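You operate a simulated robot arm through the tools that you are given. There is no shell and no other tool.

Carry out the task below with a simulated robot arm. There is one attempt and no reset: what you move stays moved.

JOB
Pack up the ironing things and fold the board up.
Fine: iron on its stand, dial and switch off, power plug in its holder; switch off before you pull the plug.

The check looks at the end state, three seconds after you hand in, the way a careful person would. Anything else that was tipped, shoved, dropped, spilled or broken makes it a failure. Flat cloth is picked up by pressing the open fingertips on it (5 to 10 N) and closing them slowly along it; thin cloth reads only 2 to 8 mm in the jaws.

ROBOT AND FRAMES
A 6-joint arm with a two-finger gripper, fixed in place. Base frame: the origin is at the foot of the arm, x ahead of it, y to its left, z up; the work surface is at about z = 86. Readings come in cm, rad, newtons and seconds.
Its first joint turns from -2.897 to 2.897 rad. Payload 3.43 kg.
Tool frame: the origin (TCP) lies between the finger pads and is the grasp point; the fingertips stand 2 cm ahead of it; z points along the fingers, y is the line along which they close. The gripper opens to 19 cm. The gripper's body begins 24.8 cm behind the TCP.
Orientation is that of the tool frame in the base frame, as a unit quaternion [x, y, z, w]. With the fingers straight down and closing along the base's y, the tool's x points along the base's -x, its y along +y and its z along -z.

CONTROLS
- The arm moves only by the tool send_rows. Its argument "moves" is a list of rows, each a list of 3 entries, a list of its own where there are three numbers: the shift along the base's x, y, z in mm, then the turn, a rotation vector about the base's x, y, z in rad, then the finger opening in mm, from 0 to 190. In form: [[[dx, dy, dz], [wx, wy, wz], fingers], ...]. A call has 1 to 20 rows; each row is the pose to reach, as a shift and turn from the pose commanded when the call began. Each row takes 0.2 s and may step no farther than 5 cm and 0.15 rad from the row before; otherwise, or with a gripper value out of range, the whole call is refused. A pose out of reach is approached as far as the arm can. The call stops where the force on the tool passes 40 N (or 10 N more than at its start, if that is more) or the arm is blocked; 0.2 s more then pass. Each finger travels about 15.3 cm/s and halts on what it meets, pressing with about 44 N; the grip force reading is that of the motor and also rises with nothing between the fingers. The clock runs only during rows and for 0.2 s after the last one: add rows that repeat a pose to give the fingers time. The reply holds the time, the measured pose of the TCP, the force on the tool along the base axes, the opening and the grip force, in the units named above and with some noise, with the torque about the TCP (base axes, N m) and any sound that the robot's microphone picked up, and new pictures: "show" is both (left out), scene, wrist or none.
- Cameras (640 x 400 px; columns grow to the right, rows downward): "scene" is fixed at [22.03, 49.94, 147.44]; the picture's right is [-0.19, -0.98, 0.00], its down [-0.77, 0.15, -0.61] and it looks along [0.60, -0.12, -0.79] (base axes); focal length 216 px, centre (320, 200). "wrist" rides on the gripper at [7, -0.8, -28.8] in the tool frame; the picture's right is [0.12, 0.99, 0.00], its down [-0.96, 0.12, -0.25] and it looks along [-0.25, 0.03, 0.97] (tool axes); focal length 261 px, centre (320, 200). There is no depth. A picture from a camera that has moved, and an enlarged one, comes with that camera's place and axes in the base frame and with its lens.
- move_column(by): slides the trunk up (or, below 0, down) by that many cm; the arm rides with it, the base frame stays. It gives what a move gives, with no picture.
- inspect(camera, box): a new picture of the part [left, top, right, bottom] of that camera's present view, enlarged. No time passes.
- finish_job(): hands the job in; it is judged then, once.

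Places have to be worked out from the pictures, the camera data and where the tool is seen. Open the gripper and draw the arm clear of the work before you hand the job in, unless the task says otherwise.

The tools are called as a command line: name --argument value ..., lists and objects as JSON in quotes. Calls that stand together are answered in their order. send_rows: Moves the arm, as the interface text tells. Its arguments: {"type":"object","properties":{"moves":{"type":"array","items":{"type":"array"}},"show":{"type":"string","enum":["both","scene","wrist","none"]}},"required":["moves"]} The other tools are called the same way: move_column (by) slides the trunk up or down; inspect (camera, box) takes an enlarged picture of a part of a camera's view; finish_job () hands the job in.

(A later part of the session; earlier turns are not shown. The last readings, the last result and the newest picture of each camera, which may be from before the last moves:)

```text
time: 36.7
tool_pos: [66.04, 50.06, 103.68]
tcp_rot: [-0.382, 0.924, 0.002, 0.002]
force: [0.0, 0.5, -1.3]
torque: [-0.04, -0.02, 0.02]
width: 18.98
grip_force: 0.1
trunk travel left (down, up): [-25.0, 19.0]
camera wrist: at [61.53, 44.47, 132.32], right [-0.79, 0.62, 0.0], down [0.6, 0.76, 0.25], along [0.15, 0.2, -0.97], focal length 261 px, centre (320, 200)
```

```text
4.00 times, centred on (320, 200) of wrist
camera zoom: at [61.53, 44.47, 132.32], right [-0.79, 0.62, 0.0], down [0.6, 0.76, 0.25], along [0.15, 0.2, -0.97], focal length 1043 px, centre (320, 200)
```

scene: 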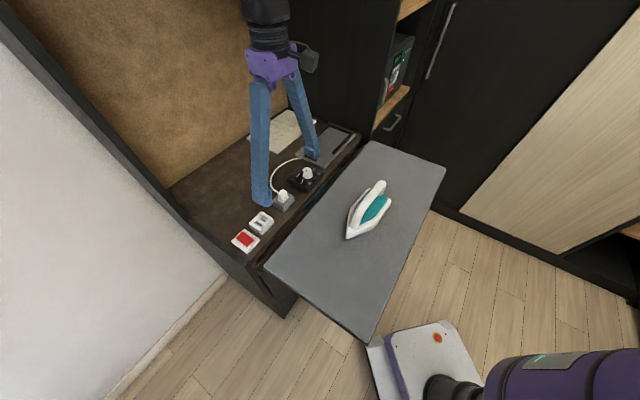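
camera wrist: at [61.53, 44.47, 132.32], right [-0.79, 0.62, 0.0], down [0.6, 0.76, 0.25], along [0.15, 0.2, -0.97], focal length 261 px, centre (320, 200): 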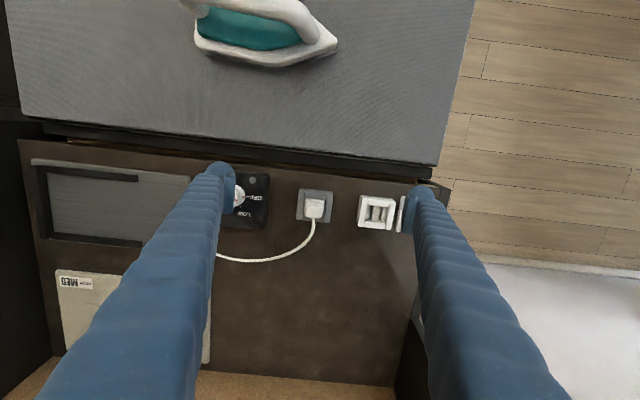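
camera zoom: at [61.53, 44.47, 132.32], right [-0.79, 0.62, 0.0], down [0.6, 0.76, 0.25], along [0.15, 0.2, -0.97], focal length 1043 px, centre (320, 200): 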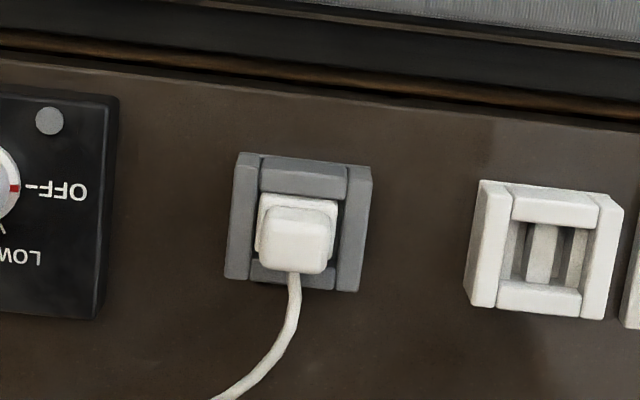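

The plug sits squarely in the holder, dial at OFF. Now the iron: I rise and move over it to measure its position and yaw.

send_rows --moves '[[[0, 0, 45], [0, 0, 0], 190], [[-5, -20, 85], [0, 0, 0], 190], [[-12, -65, 90], [0, 0, 0], 190], [[-20, -110, 90], [0, 0, 0], 190], [[-28, -155, 90], [0, 0, 0], 190], [[-36, -200, 90], [0, 0, 0], 190], [[-45, -239, 90], [0, 0, 0], 190], [[-45, -239, 90], [0, 0, 0], 190]]'

inspect --camera "wrist" --box '[220, 80, 420, 205]'

inspect --camera "scene" --box '[330, 165, 410, 245]'

```text
time: 38.5
tool_pos: [61.38, 26.04, 112.5]
tcp_rot: [-0.382, 0.924, 0.001, 0.001]
force: [0.4, -0.1, 0.3]
torque: [0.08, -0.02, -0.02]
width: 18.98
grip_force: 0.0
trunk travel left (down, up): [-25.0, 19.0]
camera wrist: at [56.98, 20.5, 141.37], right [-0.79, 0.62, 0.0], down [0.6, 0.76, 0.25], along [0.15, 0.2, -0.97], focal length 261 px, centre (320, 200)
```

scene: 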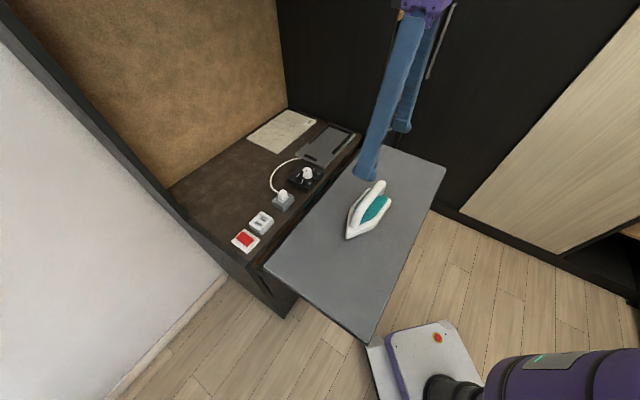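
wrist: 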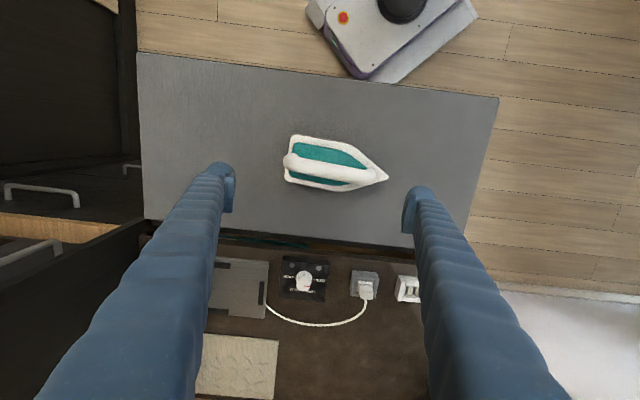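

```text
3.20 times, centred on (320, 142) of wrist
camera zoom: at [56.98, 20.5, 141.37], right [-0.79, 0.62, 0.0], down [0.6, 0.76, 0.25], along [0.15, 0.2, -0.97], focal length 834 px, centre (320, 384)
```

zoom: 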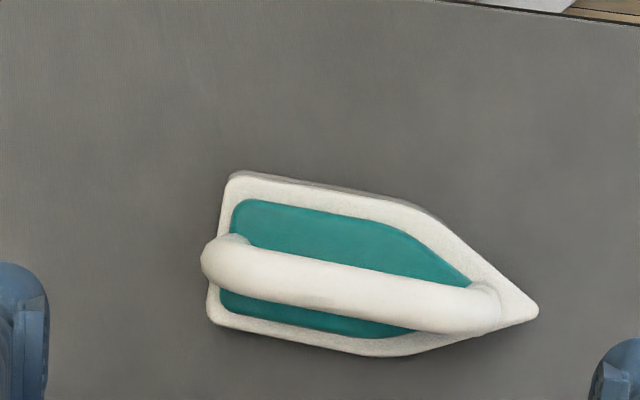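

```text
5.00 times, centred on (370, 205) of scene
camera zoom: at [22.03, 49.94, 147.44], right [-0.19, -0.98, 0.0], down [-0.77, 0.15, -0.61], along [0.6, -0.12, -0.79], focal length 1080 px, centre (70, 175)
```

zoom: 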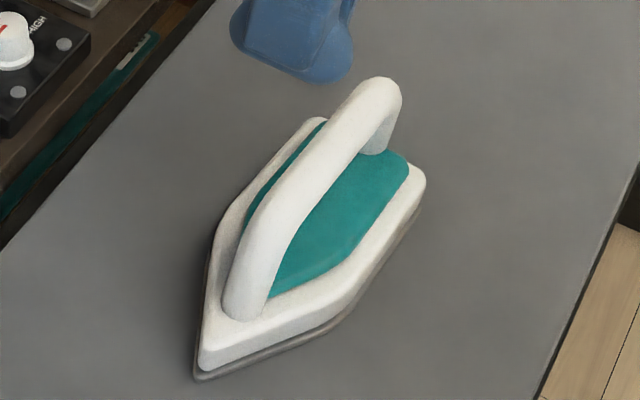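

The iron lies with its tip toward −u, heel centre ≈(65,20.5), tip ≈(51.4,36.5), handle top z≈95–96; its axis is about 4° off the stand's. I turn the gripper −90° so the fingers close across the handle, staying above it.

send_rows --moves '[[[-2, 1, 0], [0, 0, -0.143], 190], [[-4, 2, 0], [0, 0, -0.286], 190], [[-6, 3, 0], [0, 0, -0.429], 190], [[-8, 4, 0], [0, 0, -0.571], 190], [[-10, 5, 0], [0, 0, -0.714], 190], [[-12, 6, 0], [0, 0, -0.857], 190], [[-14, 7, 0], [0, 0, -1.0], 160], [[-16, 8, 0], [0, 0, -1.143], 130], [[-18, 9, 0], [0, 0, -1.286], 110], [[-19, 10, 0], [0, 0, -1.429], 100], [[-19, 10, 0], [0, 0, -1.571], 100], [[-19, 10, 0], [0, 0, -1.571], 100]]'

inspect --camera "wrist" --box '[220, 100, 420, 260]'

inspect --camera "scene" --box '[330, 155, 410, 245]'

```text
time: 41.1
tool_pos: [59.46, 26.91, 112.74]
tcp_rot: [0.385, 0.923, 0.0, 0.002]
force: [-0.5, 0.2, -0.5]
torque: [0.0, 0.03, 0.0]
width: 9.99
grip_force: 0.0
trunk travel left (down, up): [-25.0, 19.0]
camera wrist: at [53.79, 31.46, 141.39], right [0.62, 0.78, 0.0], down [0.76, -0.6, 0.25], along [0.2, -0.15, -0.97], focal length 261 px, centre (320, 200)
```

scene: 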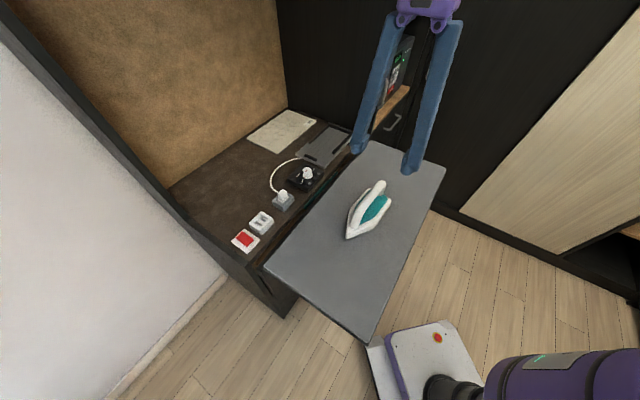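
wrist: 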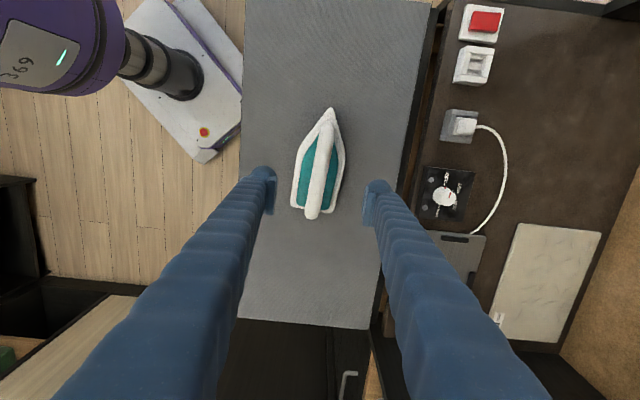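

```text
2.50 times, centred on (320, 180) of wrist
camera zoom: at [53.79, 31.46, 141.39], right [0.62, 0.78, 0.0], down [0.76, -0.6, 0.25], along [0.2, -0.15, -0.97], focal length 652 px, centre (320, 250)
```

zoom: 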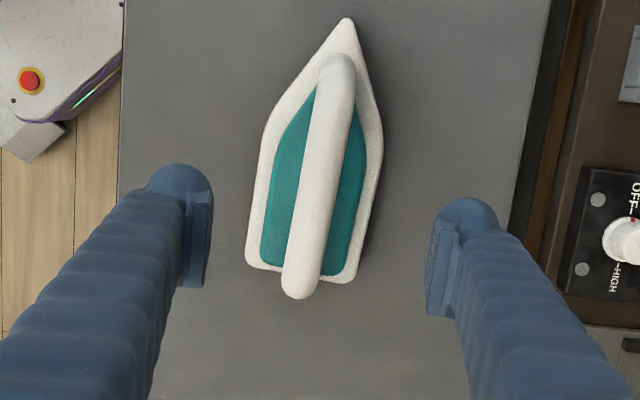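

```text
4.44 times, centred on (370, 200) of scene
camera zoom: at [22.03, 49.94, 147.44], right [-0.19, -0.98, 0.0], down [-0.77, 0.15, -0.61], along [0.6, -0.12, -0.79], focal length 960 px, centre (98, 200)
```

zoom: 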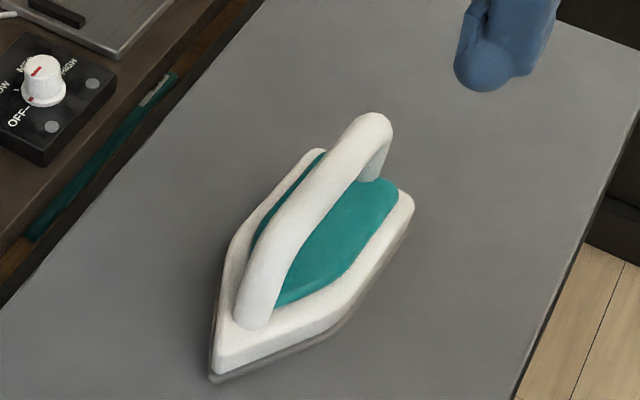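

The handle's centre line is ≈z 94.5–95, 2.6 cm thick, nearly under the tool. Before gripping I test in free air whether the arm reaches over the stand centre (≈(99.5,31.5), 104 cm out) with the tool vertical.

send_rows --moves '[[[45, 4, 10], [0, 0, 0], 100], [[90, 9, 20], [0, 0, 0], 100], [[135, 13, 20], [0, 0, 0], 100], [[180, 17, 20], [0, 0, 0], 100], [[225, 22, 20], [0, 0, 0], 100], [[270, 26, 20], [0, 0, 0], 100], [[315, 30, 20], [0, 0, 0], 100], [[360, 35, 20], [0, 0, 0], 100], [[400, 39, 20], [0, 0, 0], 100], [[400, 39, 20], [0, 0, 0], 100]]'

```text
time: 43.3
tool_pos: [94.97, 29.8, 113.34]
tcp_rot: [0.383, 0.924, -0.001, 0.0]
force: [1.3, 0.2, 0.2]
torque: [-0.11, 0.09, 0.01]
width: 10.0
grip_force: 0.0
out of reach, approached as far as the arm can: row 8, 9, 10
trunk travel left (down, up): [-25.0, 19.0]
camera wrist: at [89.56, 34.27, 142.11], right [0.62, 0.79, 0.0], down [0.76, -0.6, 0.25], along [0.2, -0.16, -0.97], focal length 261 px, centre (320, 200)
```

scene: 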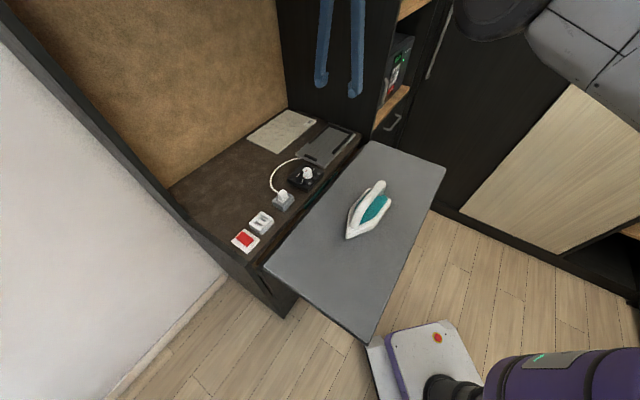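
wrist: 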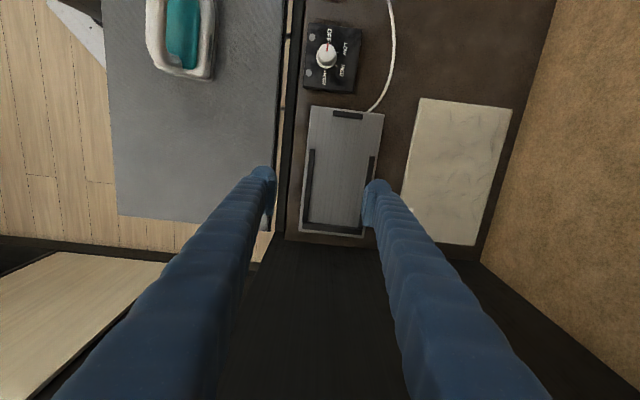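

Vertical reach ends at ≈99.5 cm. Tilting the gripper ~0.3 rad about the handle's axis (fingers pointing outward) should extend it; I test that here in free air.

send_rows --moves '[[[0, 0, 0], [0.07, -0.07, 0], 100], [[0, 0, 0], [0.14, -0.14, 0], 100], [[0, 0, 0], [0.212, -0.212, 0], 100], [[0, 0, 0], [0.212, -0.212, 0], 100], [[0, 0, 0], [0.212, -0.212, 0], 100]]'

```text
time: 44.5
tool_pos: [95.13, 29.62, 113.34]
tcp_rot: [0.379, 0.913, 0.138, 0.058]
force: [0.7, -0.4, -0.4]
torque: [-0.05, 0.06, -0.04]
width: 10.0
grip_force: 0.2
trunk travel left (down, up): [-25.0, 19.0]
camera wrist: at [83.54, 28.12, 140.63], right [0.59, 0.75, 0.29], down [0.7, -0.66, 0.27], along [0.4, 0.05, -0.92], focal length 261 px, centre (320, 200)
```

scene: 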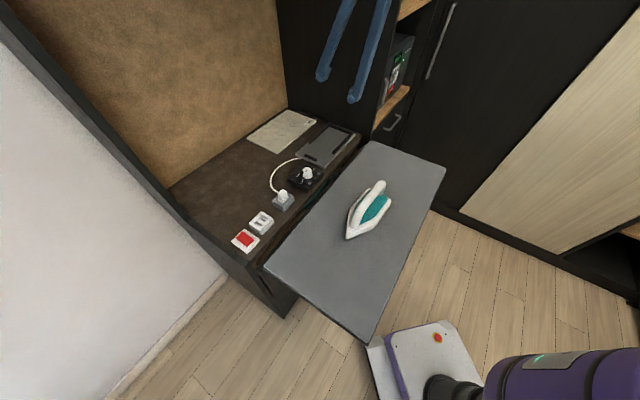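
wrist: 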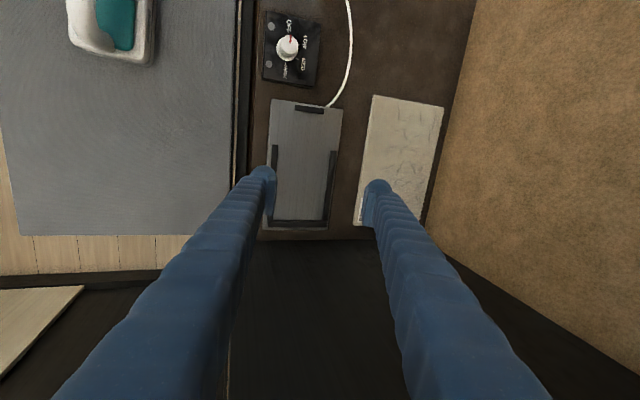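

The tilted tool works. I go to the intended place position (99.6, 31.4) and down to z≈99 in free air to confirm reach.

send_rows --moves '[[[22, 9, -35], [0, 0, 0], 100], [[45, 18, -70], [0, 0, 0], 100], [[45, 18, -105], [0, 0, 0], 100], [[45, 18, -140], [0, 0, 0], 100], [[45, 18, -140], [0, 0, 0], 100]]'

inspect --camera "wrist" --box '[200, 20, 440, 220]'

inspect --camera "scene" --box '[280, 90, 400, 190]'

```text
time: 45.7
tool_pos: [99.34, 31.35, 99.48]
tcp_rot: [0.379, 0.913, 0.138, 0.059]
force: [-0.5, 0.1, 0.5]
torque: [-0.04, 0.0, 0.02]
width: 9.99
grip_force: 0.1
trunk travel left (down, up): [-25.0, 19.0]
camera wrist: at [87.75, 29.89, 126.76], right [0.59, 0.75, 0.29], down [0.7, -0.66, 0.27], along [0.4, 0.05, -0.92], focal length 261 px, centre (320, 200)
```

scene: 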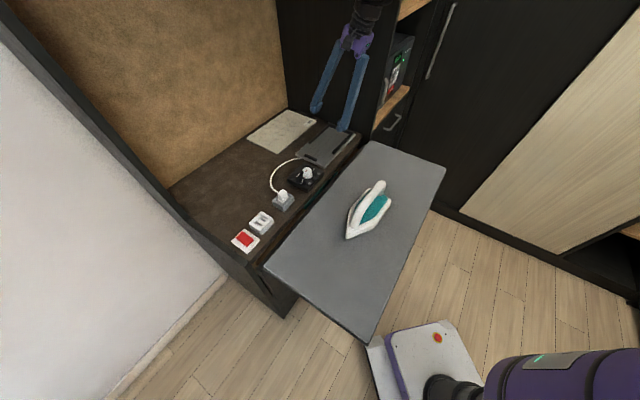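
wrist: 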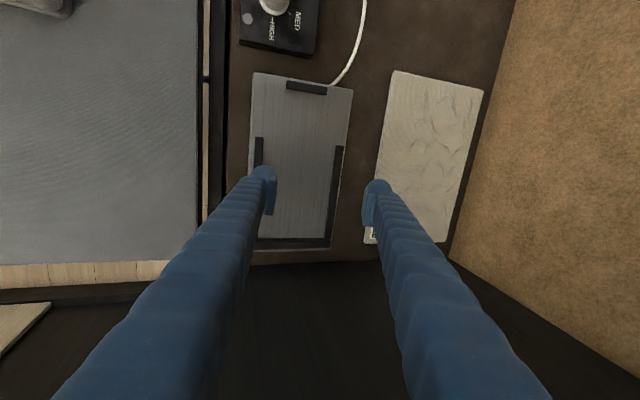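

```text
2.00 times, centred on (320, 120) of wrist
camera zoom: at [87.75, 29.89, 126.76], right [0.59, 0.75, 0.29], down [0.7, -0.66, 0.27], along [0.4, 0.05, -0.92], focal length 521 px, centre (320, 360)
```

zoom: 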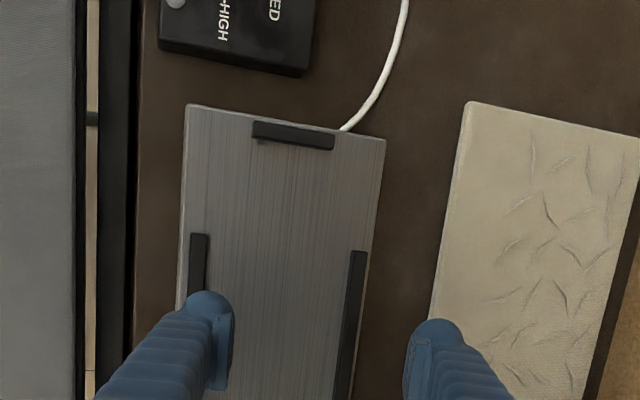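

```text
4.00 times, centred on (340, 140) of scene
camera zoom: at [22.03, 49.94, 147.44], right [-0.19, -0.98, 0.0], down [-0.77, 0.15, -0.61], along [0.6, -0.12, -0.79], focal length 864 px, centre (240, 440)
```

zoom: 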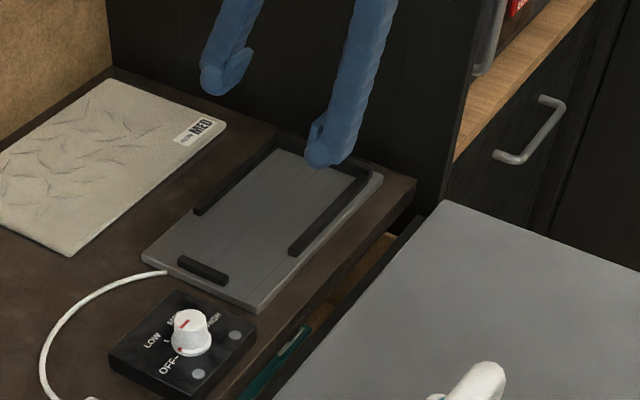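

The tilted tool reaches the place position. Stand interior works out to n 87.1–98.2, u 35.6–58.1 (clearances ≈6–7 mm around the iron). I go back over the iron handle with tilt ≈0.36 rad and yaw matched to the iron.

send_rows --moves '[[[0, 0, 40], [0, 0, 0], 100], [[-25, -2, 80], [0, 0, 0], 100], [[-70, -7, 90], [0, 0, 0], 100], [[-118, -12, 90], [0, 0, 0], 100], [[-166, -17, 90], [0, 0, 0], 100], [[-214, -22, 90], [0, 0, 0], 100], [[-262, -28, 90], [0, 0, 0], 90], [[-310, -34, 90], [0.014, -0.014, -0.02], 80], [[-358, -40, 90], [0.028, -0.028, -0.045], 80], [[-400, -45.5, 90], [0.041, -0.0438, -0.0675], 80], [[-400, -45.5, 60], [0.041, -0.0438, -0.0675], 80], [[-400, -45.5, 60], [0.041, -0.0438, -0.0675], 80]]'

inspect --camera "wrist" --box '[220, 80, 420, 260]'

inspect --camera "scene" --box '[325, 130, 435, 245]'

```text
time: 48.3
tool_pos: [59.38, 26.94, 105.49]
tcp_rot: [0.407, 0.895, 0.163, 0.076]
force: [-0.2, 0.6, -0.8]
torque: [-0.05, -0.03, 0.01]
width: 8.03
grip_force: 0.0
trunk travel left (down, up): [-25.0, 19.0]
camera wrist: at [46.47, 25.22, 132.13], right [0.62, 0.7, 0.35], down [0.65, -0.71, 0.28], along [0.44, 0.05, -0.9], focal length 261 px, centre (320, 200)
```

scene: 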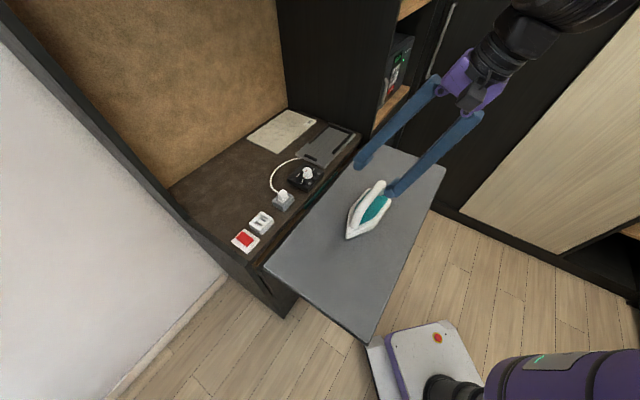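
wrist: 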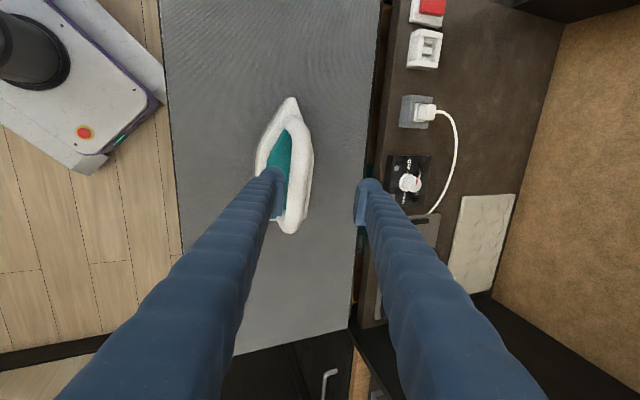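

```text
2.22 times, centred on (320, 170) of wrist
camera zoom: at [46.47, 25.22, 132.13], right [0.62, 0.7, 0.35], down [0.65, -0.71, 0.28], along [0.44, 0.05, -0.9], focal length 579 px, centre (320, 267)
```

zoom: 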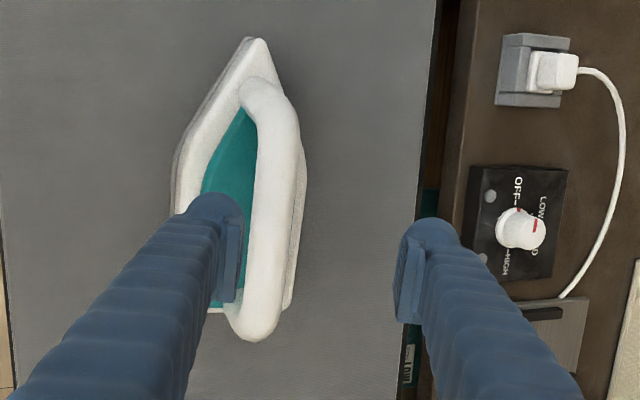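

```text
3.48 times, centred on (380, 188) of scene
camera zoom: at [22.03, 49.94, 147.44], right [-0.19, -0.98, 0.0], down [-0.77, 0.15, -0.61], along [0.6, -0.12, -0.79], focal length 751 px, centre (111, 244)
```

zoom: 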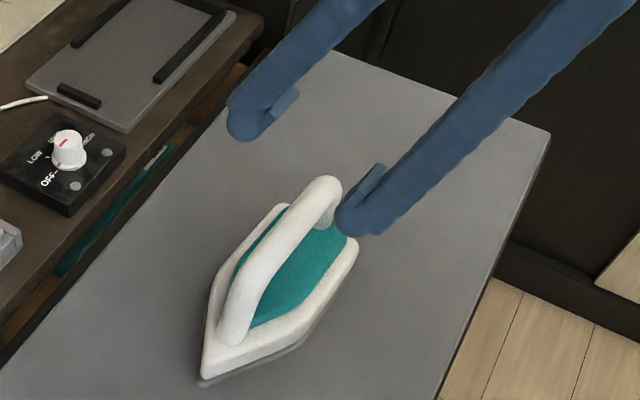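

The fingers straddle the handle's plane well. I descend to TCP z≈99 and check the handle's height relative to the pads from both views.

send_rows --moves '[[[0, 0, -35], [0, 0, 0], 80], [[0, 0, -65], [0, 0, 0], 80], [[0, 0, -65], [0, 0, 0], 80]]'

inspect --camera "wrist" --box '[240, 100, 400, 260]'

inspect --camera "scene" --box '[340, 150, 420, 245]'

```text
time: 49.1
tool_pos: [59.47, 26.8, 98.88]
tcp_rot: [0.407, 0.896, 0.162, 0.076]
force: [-0.7, -0.4, 0.3]
torque: [-0.01, -0.01, 0.02]
width: 7.98
grip_force: 0.0
trunk travel left (down, up): [-25.0, 19.0]
camera wrist: at [46.6, 24.99, 125.53], right [0.62, 0.7, 0.35], down [0.65, -0.71, 0.28], along [0.44, 0.06, -0.9], focal length 261 px, centre (320, 200)
```

scene: 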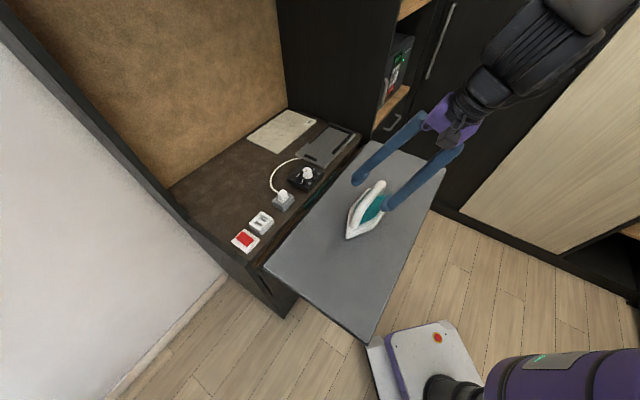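
wrist: 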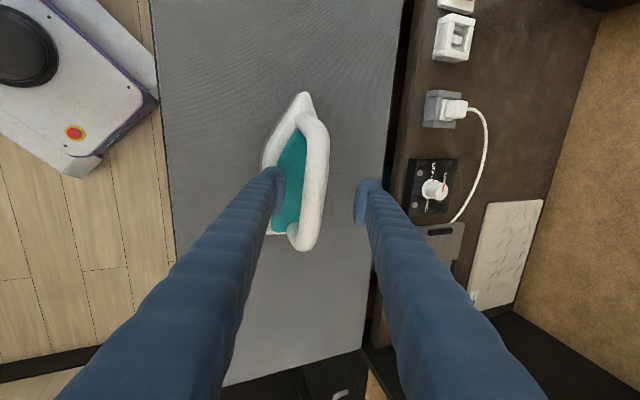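

```text
2.50 times, centred on (320, 180) of wrist
camera zoom: at [46.6, 24.99, 125.53], right [0.62, 0.7, 0.35], down [0.65, -0.71, 0.28], along [0.44, 0.06, -0.9], focal length 652 px, centre (320, 250)
```

zoom: 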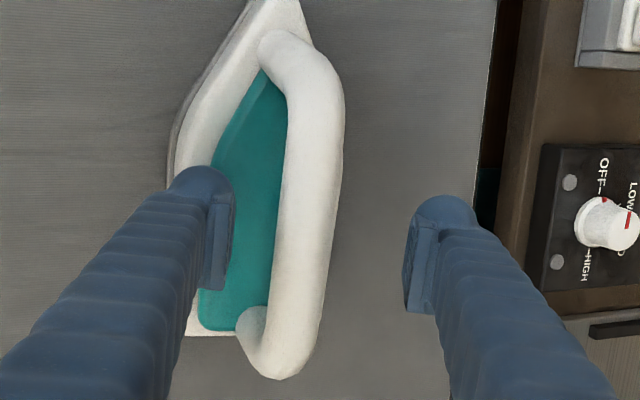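

```text
4.21 times, centred on (380, 198) of scene
camera zoom: at [22.03, 49.94, 147.44], right [-0.19, -0.98, 0.0], down [-0.77, 0.15, -0.61], along [0.6, -0.12, -0.79], focal length 909 px, centre (67, 210)
```

zoom: 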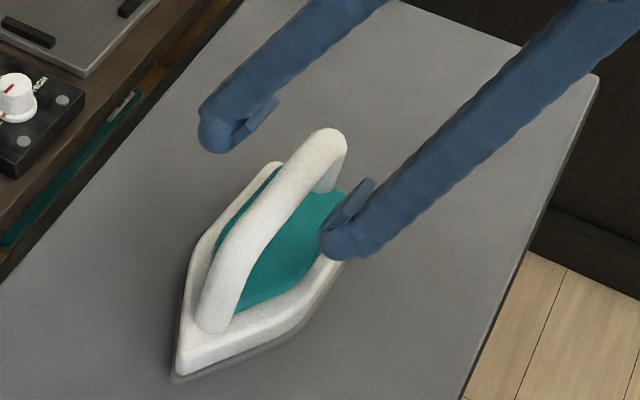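

Both views put the handle centre near z≈97.5, so it is already nearly at the pads. I lower 1 cm more and close on the handle.

send_rows --moves '[[[-1, -1, -6], [0, 0, 0], 80], [[-1, -1, -12], [0, 0, 0], 80], [[-1, -1, -12], [0, 0, 0], 55], [[-1, -1, -12], [0, 0, 0], 40], [[-1, -1, -12], [0, 0, 0], 30], [[-1, -1, -12], [0, 0, 0], 20], [[-1, -1, -12], [0, 0, 0], 15], [[-1, -1, -12], [0, 0, 0], 15]]'

inspect --camera "wrist" --box '[240, 100, 400, 260]'

inspect --camera "scene" --box '[340, 150, 420, 245]'

```text
time: 50.9
tool_pos: [59.37, 26.64, 97.72]
tcp_rot: [0.408, 0.895, 0.163, 0.074]
force: [-0.9, -0.1, -0.1]
torque: [-0.05, -0.05, -0.03]
width: 2.53
grip_force: 43.9
trunk travel left (down, up): [-25.0, 19.0]
camera wrist: at [46.56, 24.94, 124.35], right [0.62, 0.7, 0.35], down [0.65, -0.71, 0.27], along [0.44, 0.06, -0.9], focal length 261 px, centre (320, 200)
```

scene: 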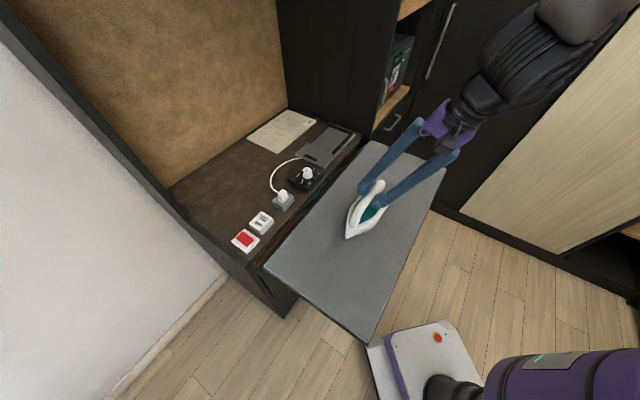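
wrist: 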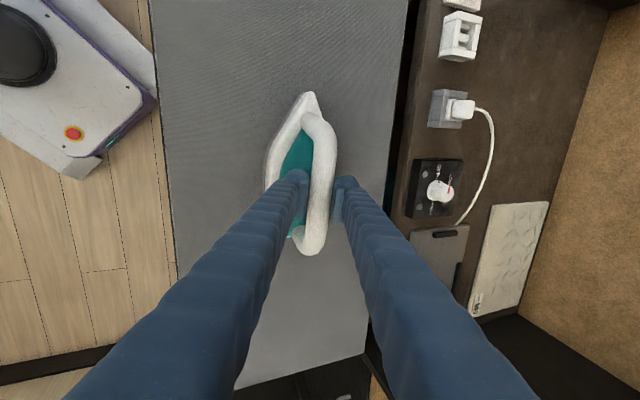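

```text
2.50 times, centred on (320, 180) of wrist
camera zoom: at [46.56, 24.94, 124.35], right [0.62, 0.7, 0.35], down [0.65, -0.71, 0.27], along [0.44, 0.06, -0.9], focal length 652 px, centre (320, 250)
```

zoom: 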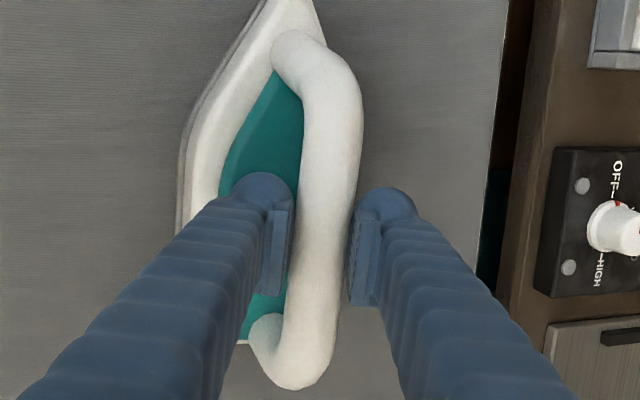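

```text
4.21 times, centred on (380, 198) of scene
camera zoom: at [22.03, 49.94, 147.44], right [-0.19, -0.98, 0.0], down [-0.77, 0.15, -0.61], along [0.6, -0.12, -0.79], focal length 909 px, centre (67, 210)
```

zoom: 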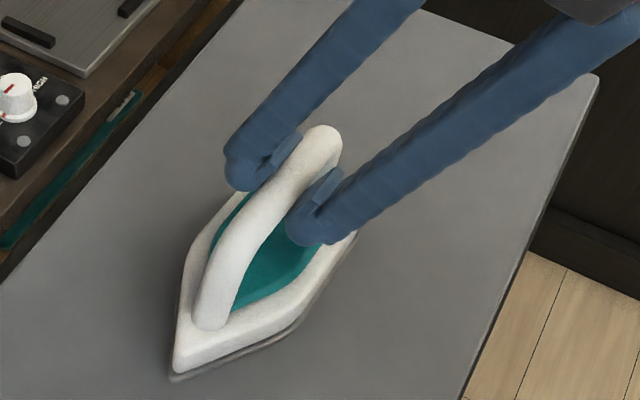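

The handle is gripped (2.53 cm). I lift 3 cm slowly and check the load and whether the iron stays level.

send_rows --moves '[[[0, 0, 5], [0, 0, 0], 10], [[0, 0, 12], [0, 0, 0], 10], [[0, 0, 22], [0, 0, 0], 10], [[0, 0, 35], [0, 0, 0], 10], [[0, 0, 35], [0, 0, 0], 10], [[0, 0, 35], [0, 0, 0], 10]]'

inspect --camera "scene" --box '[340, 140, 420, 245]'

inspect --camera "wrist" --box '[240, 100, 400, 260]'

```text
time: 52.3
tool_pos: [59.44, 26.84, 101.08]
tcp_rot: [0.408, 0.895, 0.163, 0.075]
force: [0.4, -0.3, -8.9]
torque: [-0.08, 0.01, 0.0]
width: 2.54
grip_force: 44.2
trunk travel left (down, up): [-25.0, 19.0]
camera wrist: at [46.6, 25.07, 127.81], right [0.62, 0.7, 0.35], down [0.65, -0.71, 0.27], along [0.44, 0.06, -0.9], focal length 261 px, centre (320, 200)
```

scene: 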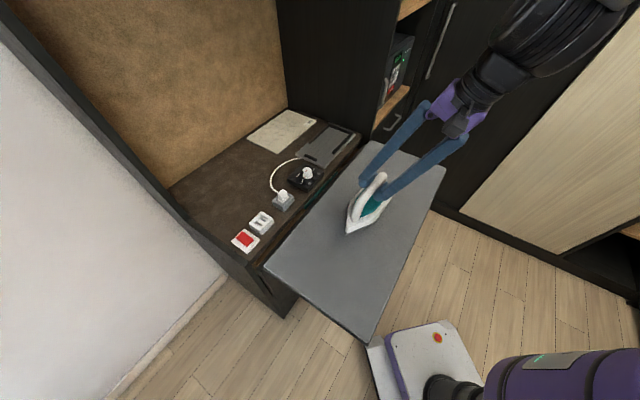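
wrist: 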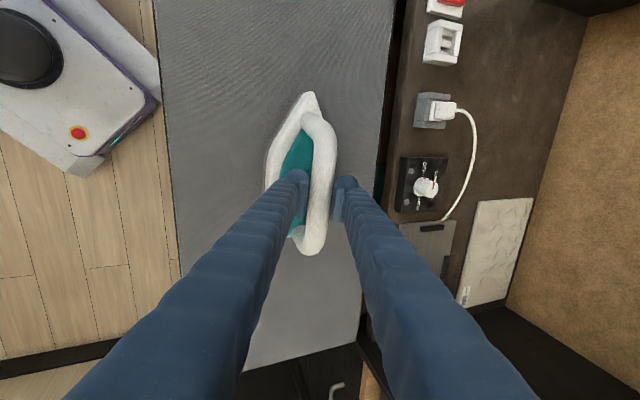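

```text
3.81 times, centred on (380, 192) of scene
camera zoom: at [22.03, 49.94, 147.44], right [-0.19, -0.98, 0.0], down [-0.77, 0.15, -0.61], along [0.6, -0.12, -0.79], focal length 822 px, centre (91, 229)
```

zoom: 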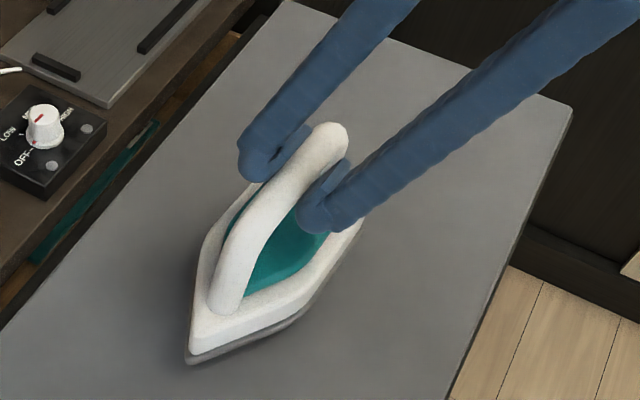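

```text
2.50 times, centred on (320, 180) of wrist
camera zoom: at [46.6, 25.07, 127.81], right [0.62, 0.7, 0.35], down [0.65, -0.71, 0.27], along [0.44, 0.06, -0.9], focal length 652 px, centre (320, 250)
```

zoom: 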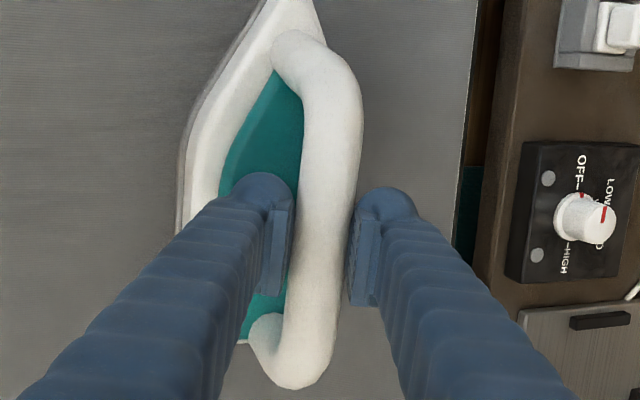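

The iron (≈0.9 kg) hangs level and secure. I raise it ~10 cm and carry it over to the stand, turning +0.0675 rad to line up with it.

send_rows --moves '[[[0, 0, 30], [0, 0, 0], 10], [[0, 0, 60], [0, 0, 0], 10], [[15, 1.5, 80], [0, 0, 0], 10], [[45, 4.5, 90], [0, 0, 0.007], 10], [[85, 8.2, 90], [0, 0, 0.015], 10], [[125, 12, 90], [0, 0, 0.022], 10], [[165, 15.8, 90], [0, 0, 0.03], 10], [[205, 19.7, 90], [0, 0, 0.037], 10], [[245, 23.5, 90], [0, 0, 0.045], 10], [[285, 27.3, 90], [0, 0, 0.052], 10], [[325, 31.2, 90], [0, 0, 0.06], 10], [[362, 34.7, 90], [0, 0, 0.0675], 10], [[390, 37.4, 90], [0, 0, 0.0675], 10], [[404.5, 38.8, 90], [0, 0, 0.0675], 10], [[404.5, 38.8, 90], [0, 0, 0.0675], 10]]'

inspect --camera "scene" --box '[280, 60, 400, 190]'

inspect --camera "wrist" --box '[220, 40, 420, 260]'

```text
time: 55.5
tool_pos: [99.88, 30.59, 110.27]
tcp_rot: [0.377, 0.909, 0.165, 0.069]
force: [0.0, 0.2, -9.6]
torque: [-0.03, 0.01, -0.04]
width: 2.52
grip_force: 44.2
trunk travel left (down, up): [-25.0, 19.0]
camera wrist: at [87.27, 28.05, 137.0], right [0.57, 0.74, 0.35], down [0.69, -0.67, 0.27], along [0.44, 0.08, -0.9], focal length 261 px, centre (320, 200)
```

scene: 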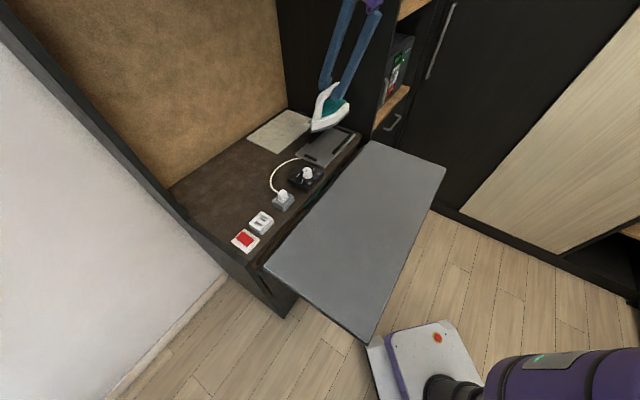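
wrist: 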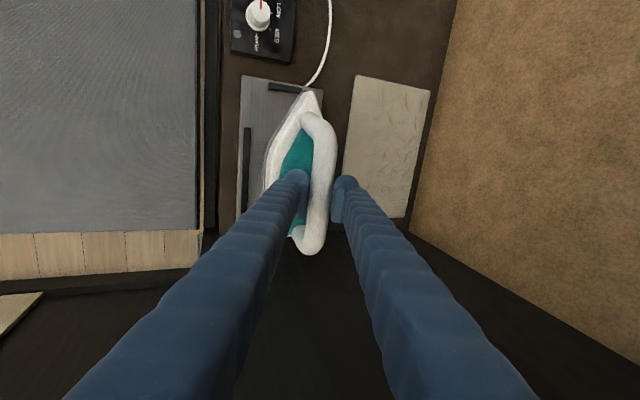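

```text
3.08 times, centred on (340, 125) of scene
camera zoom: at [22.03, 49.94, 147.44], right [-0.19, -0.98, 0.0], down [-0.77, 0.15, -0.61], along [0.6, -0.12, -0.79], focal length 664 px, centre (258, 431)
```

zoom: 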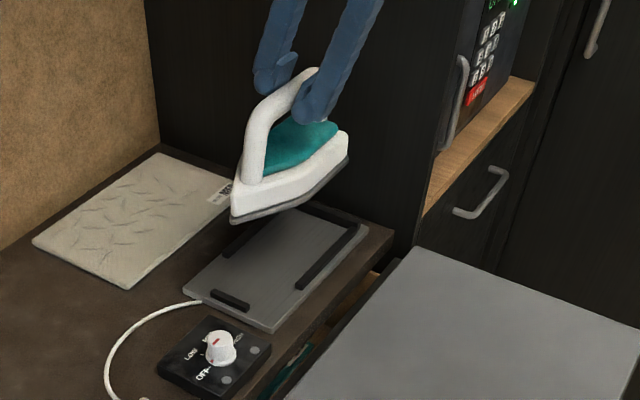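

```text
1.82 times, centred on (320, 150) of wrist
camera zoom: at [87.27, 28.05, 137.0], right [0.57, 0.74, 0.35], down [0.69, -0.67, 0.27], along [0.44, 0.08, -0.9], focal length 474 px, centre (320, 291)
```

zoom: 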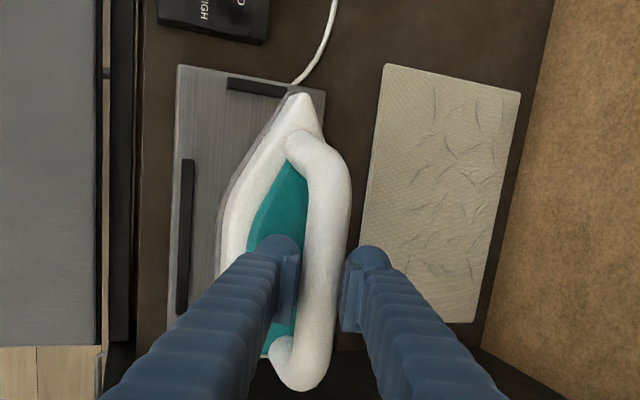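

The iron is over the stand; computed corrections are (+1, +2.4) mm and +0.007 rad. I lower to about 3 cm above the stand and check the fit from both cameras.

send_rows --moves '[[[1, 2.4, -20], [0, 0, 0.007], 10], [[1, 2.4, -45], [0, 0, 0.007], 10], [[1, 2.4, -70], [0, 0, 0.007], 10], [[1, 2.4, -85], [0, 0, 0.007], 10], [[1, 2.4, -85], [0, 0, 0.007], 10]]'

inspect --camera "scene" --box '[290, 90, 380, 180]'

inspect --camera "wrist" --box '[220, 60, 420, 260]'

```text
time: 56.7
tool_pos: [99.98, 30.92, 101.65]
tcp_rot: [0.375, 0.91, 0.165, 0.069]
force: [0.5, 0.2, -9.8]
torque: [-0.01, 0.03, 0.01]
width: 2.54
grip_force: 44.1
trunk travel left (down, up): [-25.0, 19.0]
camera wrist: at [87.4, 28.2, 128.39], right [0.57, 0.74, 0.35], down [0.7, -0.66, 0.27], along [0.44, 0.09, -0.9], focal length 261 px, centre (320, 200)
```

scene: 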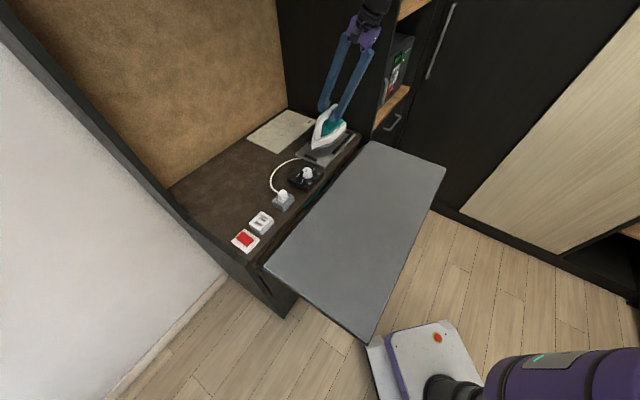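
wrist: 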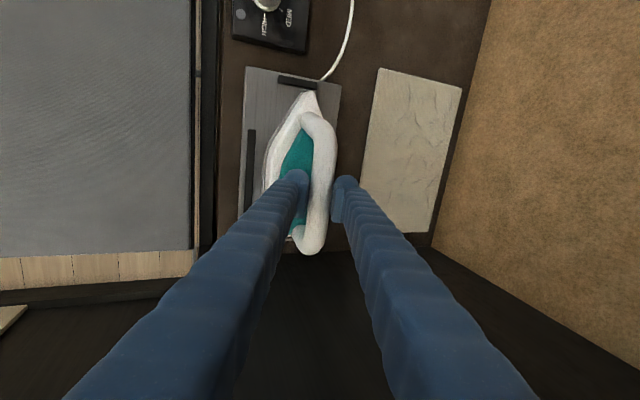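

```text
4.44 times, centred on (335, 135) of scene
camera zoom: at [22.03, 49.94, 147.44], right [-0.19, -0.98, 0.0], down [-0.77, 0.15, -0.61], along [0.6, -0.12, -0.79], focal length 960 px, centre (253, 489)
```

zoom: 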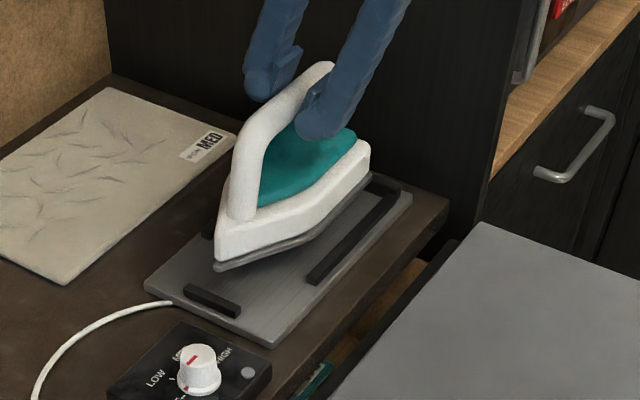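

```text
2.00 times, centred on (320, 160) of wrist
camera zoom: at [87.4, 28.2, 128.39], right [0.57, 0.74, 0.35], down [0.7, -0.66, 0.27], along [0.44, 0.09, -0.9], focal length 521 px, centre (320, 280)
```

zoom: 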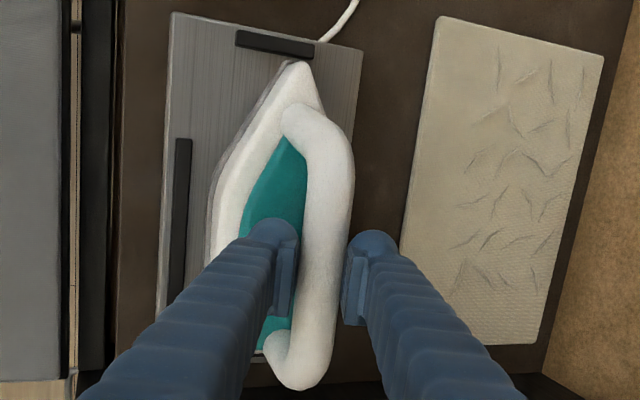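

The iron is parallel to the stand, with its tip ≈1 cm from the front stop and sides inside the rails (slightly toward +n, so I shift 1.5 mm back). I lower it slowly until the weight comes off.

send_rows --moves '[[[-1, -1, -10], [0, 0, 0], 10], [[-1, -1, -18], [0, 0, 0], 10], [[-1, -1, -23], [0, 0, 0], 10], [[-1, -1, -26], [0, 0, 0], 10]]'

inspect --camera "scene" --box '[290, 90, 380, 180]'

inspect --camera "wrist" --box '[220, 60, 420, 260]'

```text
time: 57.7
tool_pos: [99.87, 30.81, 99.09]
tcp_rot: [0.374, 0.91, 0.165, 0.069]
force: [-0.1, 0.5, -9.8]
torque: [0.01, 0.0, 0.0]
width: 2.49
grip_force: 44.3
trunk travel left (down, up): [-25.0, 19.0]
camera wrist: at [87.22, 28.04, 125.74], right [0.57, 0.74, 0.35], down [0.7, -0.66, 0.27], along [0.44, 0.09, -0.9], focal length 261 px, centre (320, 200)
```

scene: 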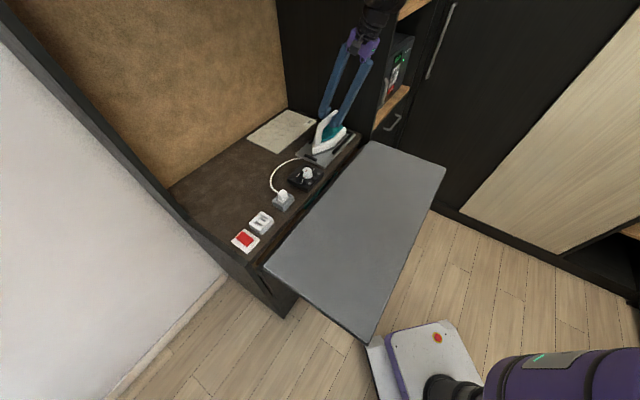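
wrist: 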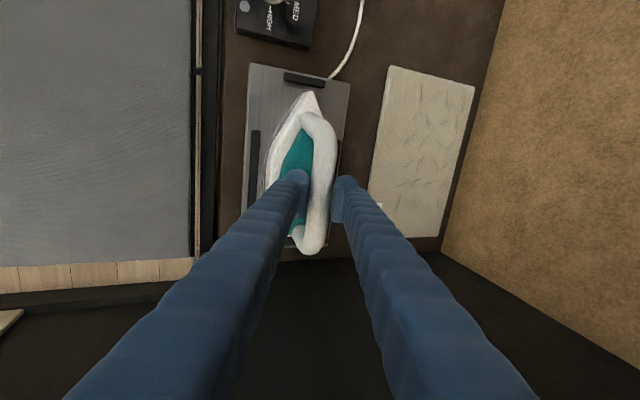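

```text
4.44 times, centred on (335, 135) of scene
camera zoom: at [22.03, 49.94, 147.44], right [-0.19, -0.98, 0.0], down [-0.77, 0.15, -0.61], along [0.6, -0.12, -0.79], focal length 960 px, centre (253, 489)
```

zoom: 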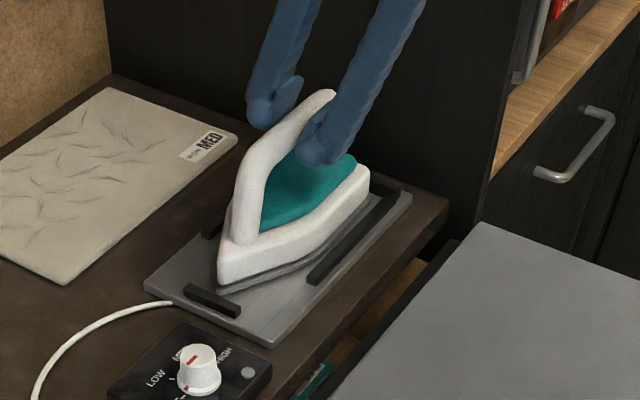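

```text
2.00 times, centred on (320, 160) of wrist
camera zoom: at [87.22, 28.04, 125.74], right [0.57, 0.74, 0.35], down [0.7, -0.66, 0.27], along [0.44, 0.09, -0.9], focal length 521 px, centre (320, 280)
```

zoom: 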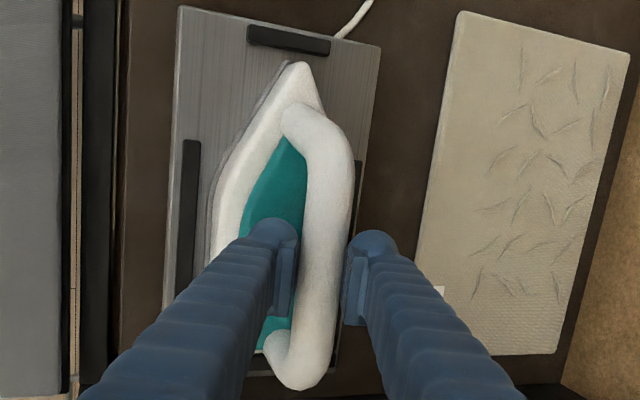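

The sole is now between the rails, just above the plate, with full weight still on the gripper. I lower in 2 mm steps until contact.

send_rows --moves '[[[0, 0, -3], [0, 0, 0], 10], [[0, 0, -6], [0, 0, 0], 10], [[0, 0, -9], [0, 0, 0], 10]]' --show "none"

```text
time: 58.5
tool_pos: [99.75, 30.74, 98.96]
tcp_rot: [0.374, 0.909, 0.168, 0.073]
force: [-8.8, 1.8, 32.1]
torque: [0.72, 0.81, 0.26]
width: 2.53
grip_force: 43.9
trunk travel left (down, up): [-25.0, 19.0]
```

Contact at TCP≈98.96 (1.24 cm above the board-rest height, matching the plate, not a rail). I relieve the pressure and look before releasing.

send_rows --moves '[[[0, 0, 4], [0, 0, 0], 10], [[0, 0, 6.5], [0, 0, 0], 10], [[0, 0, 6.5], [0, 0, 0], 10]]'

inspect --camera "scene" --box '[300, 110, 370, 175]'

inspect --camera "wrist" --box '[230, 60, 400, 230]'

```text
time: 59.3
tool_pos: [99.83, 30.67, 98.89]
tcp_rot: [0.373, 0.91, 0.166, 0.068]
force: [-0.3, 8.2, 12.3]
torque: [0.12, -0.06, 0.01]
width: 2.52
grip_force: 43.9
trunk travel left (down, up): [-25.0, 19.0]
camera wrist: at [87.13, 28.03, 125.61], right [0.57, 0.74, 0.35], down [0.7, -0.66, 0.27], along [0.44, 0.09, -0.9], focal length 261 px, centre (320, 200)
```

scene: 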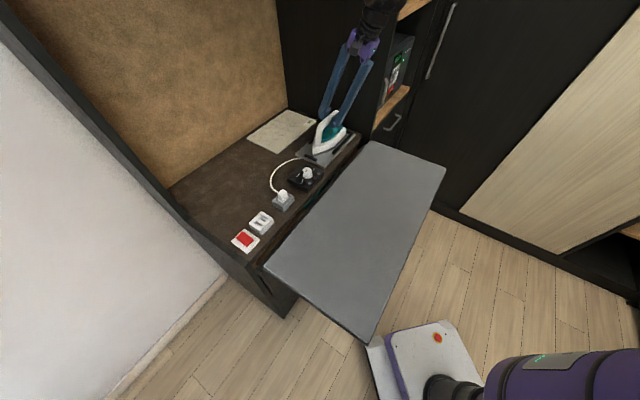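
wrist: 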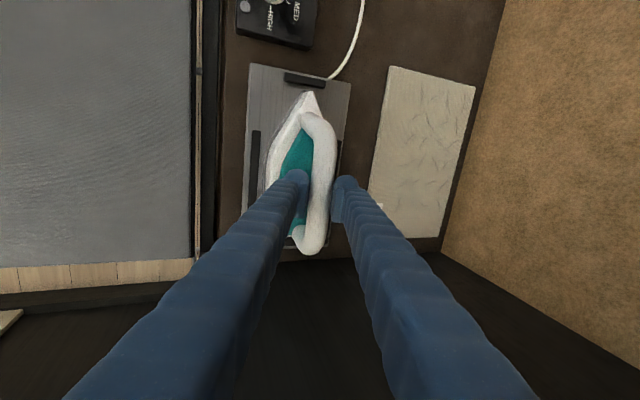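

```text
6.15 times, centred on (335, 142) of scene
camera zoom: at [22.03, 49.94, 147.44], right [-0.19, -0.98, 0.0], down [-0.77, 0.15, -0.61], along [0.6, -0.12, -0.79], focal length 1329 px, centre (228, 554)
```

zoom: 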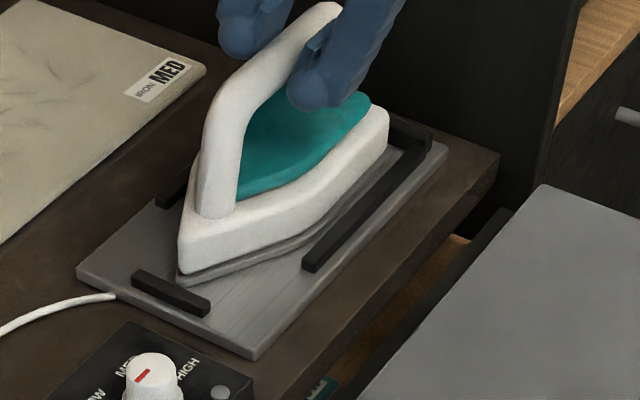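

```text
2.35 times, centred on (315, 145) of wrist
camera zoom: at [87.13, 28.03, 125.61], right [0.57, 0.74, 0.35], down [0.7, -0.66, 0.27], along [0.44, 0.09, -0.9], focal length 613 px, centre (332, 329)
```

zoom: 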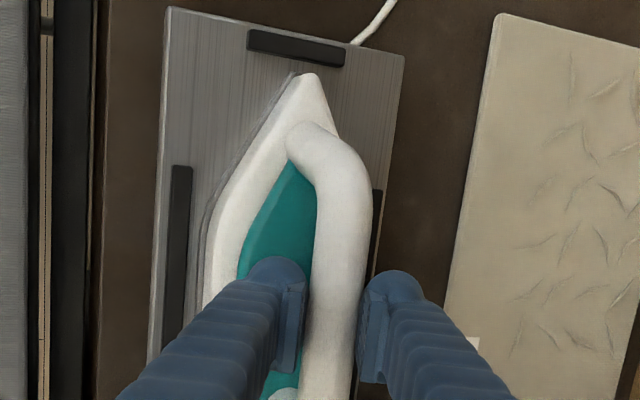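

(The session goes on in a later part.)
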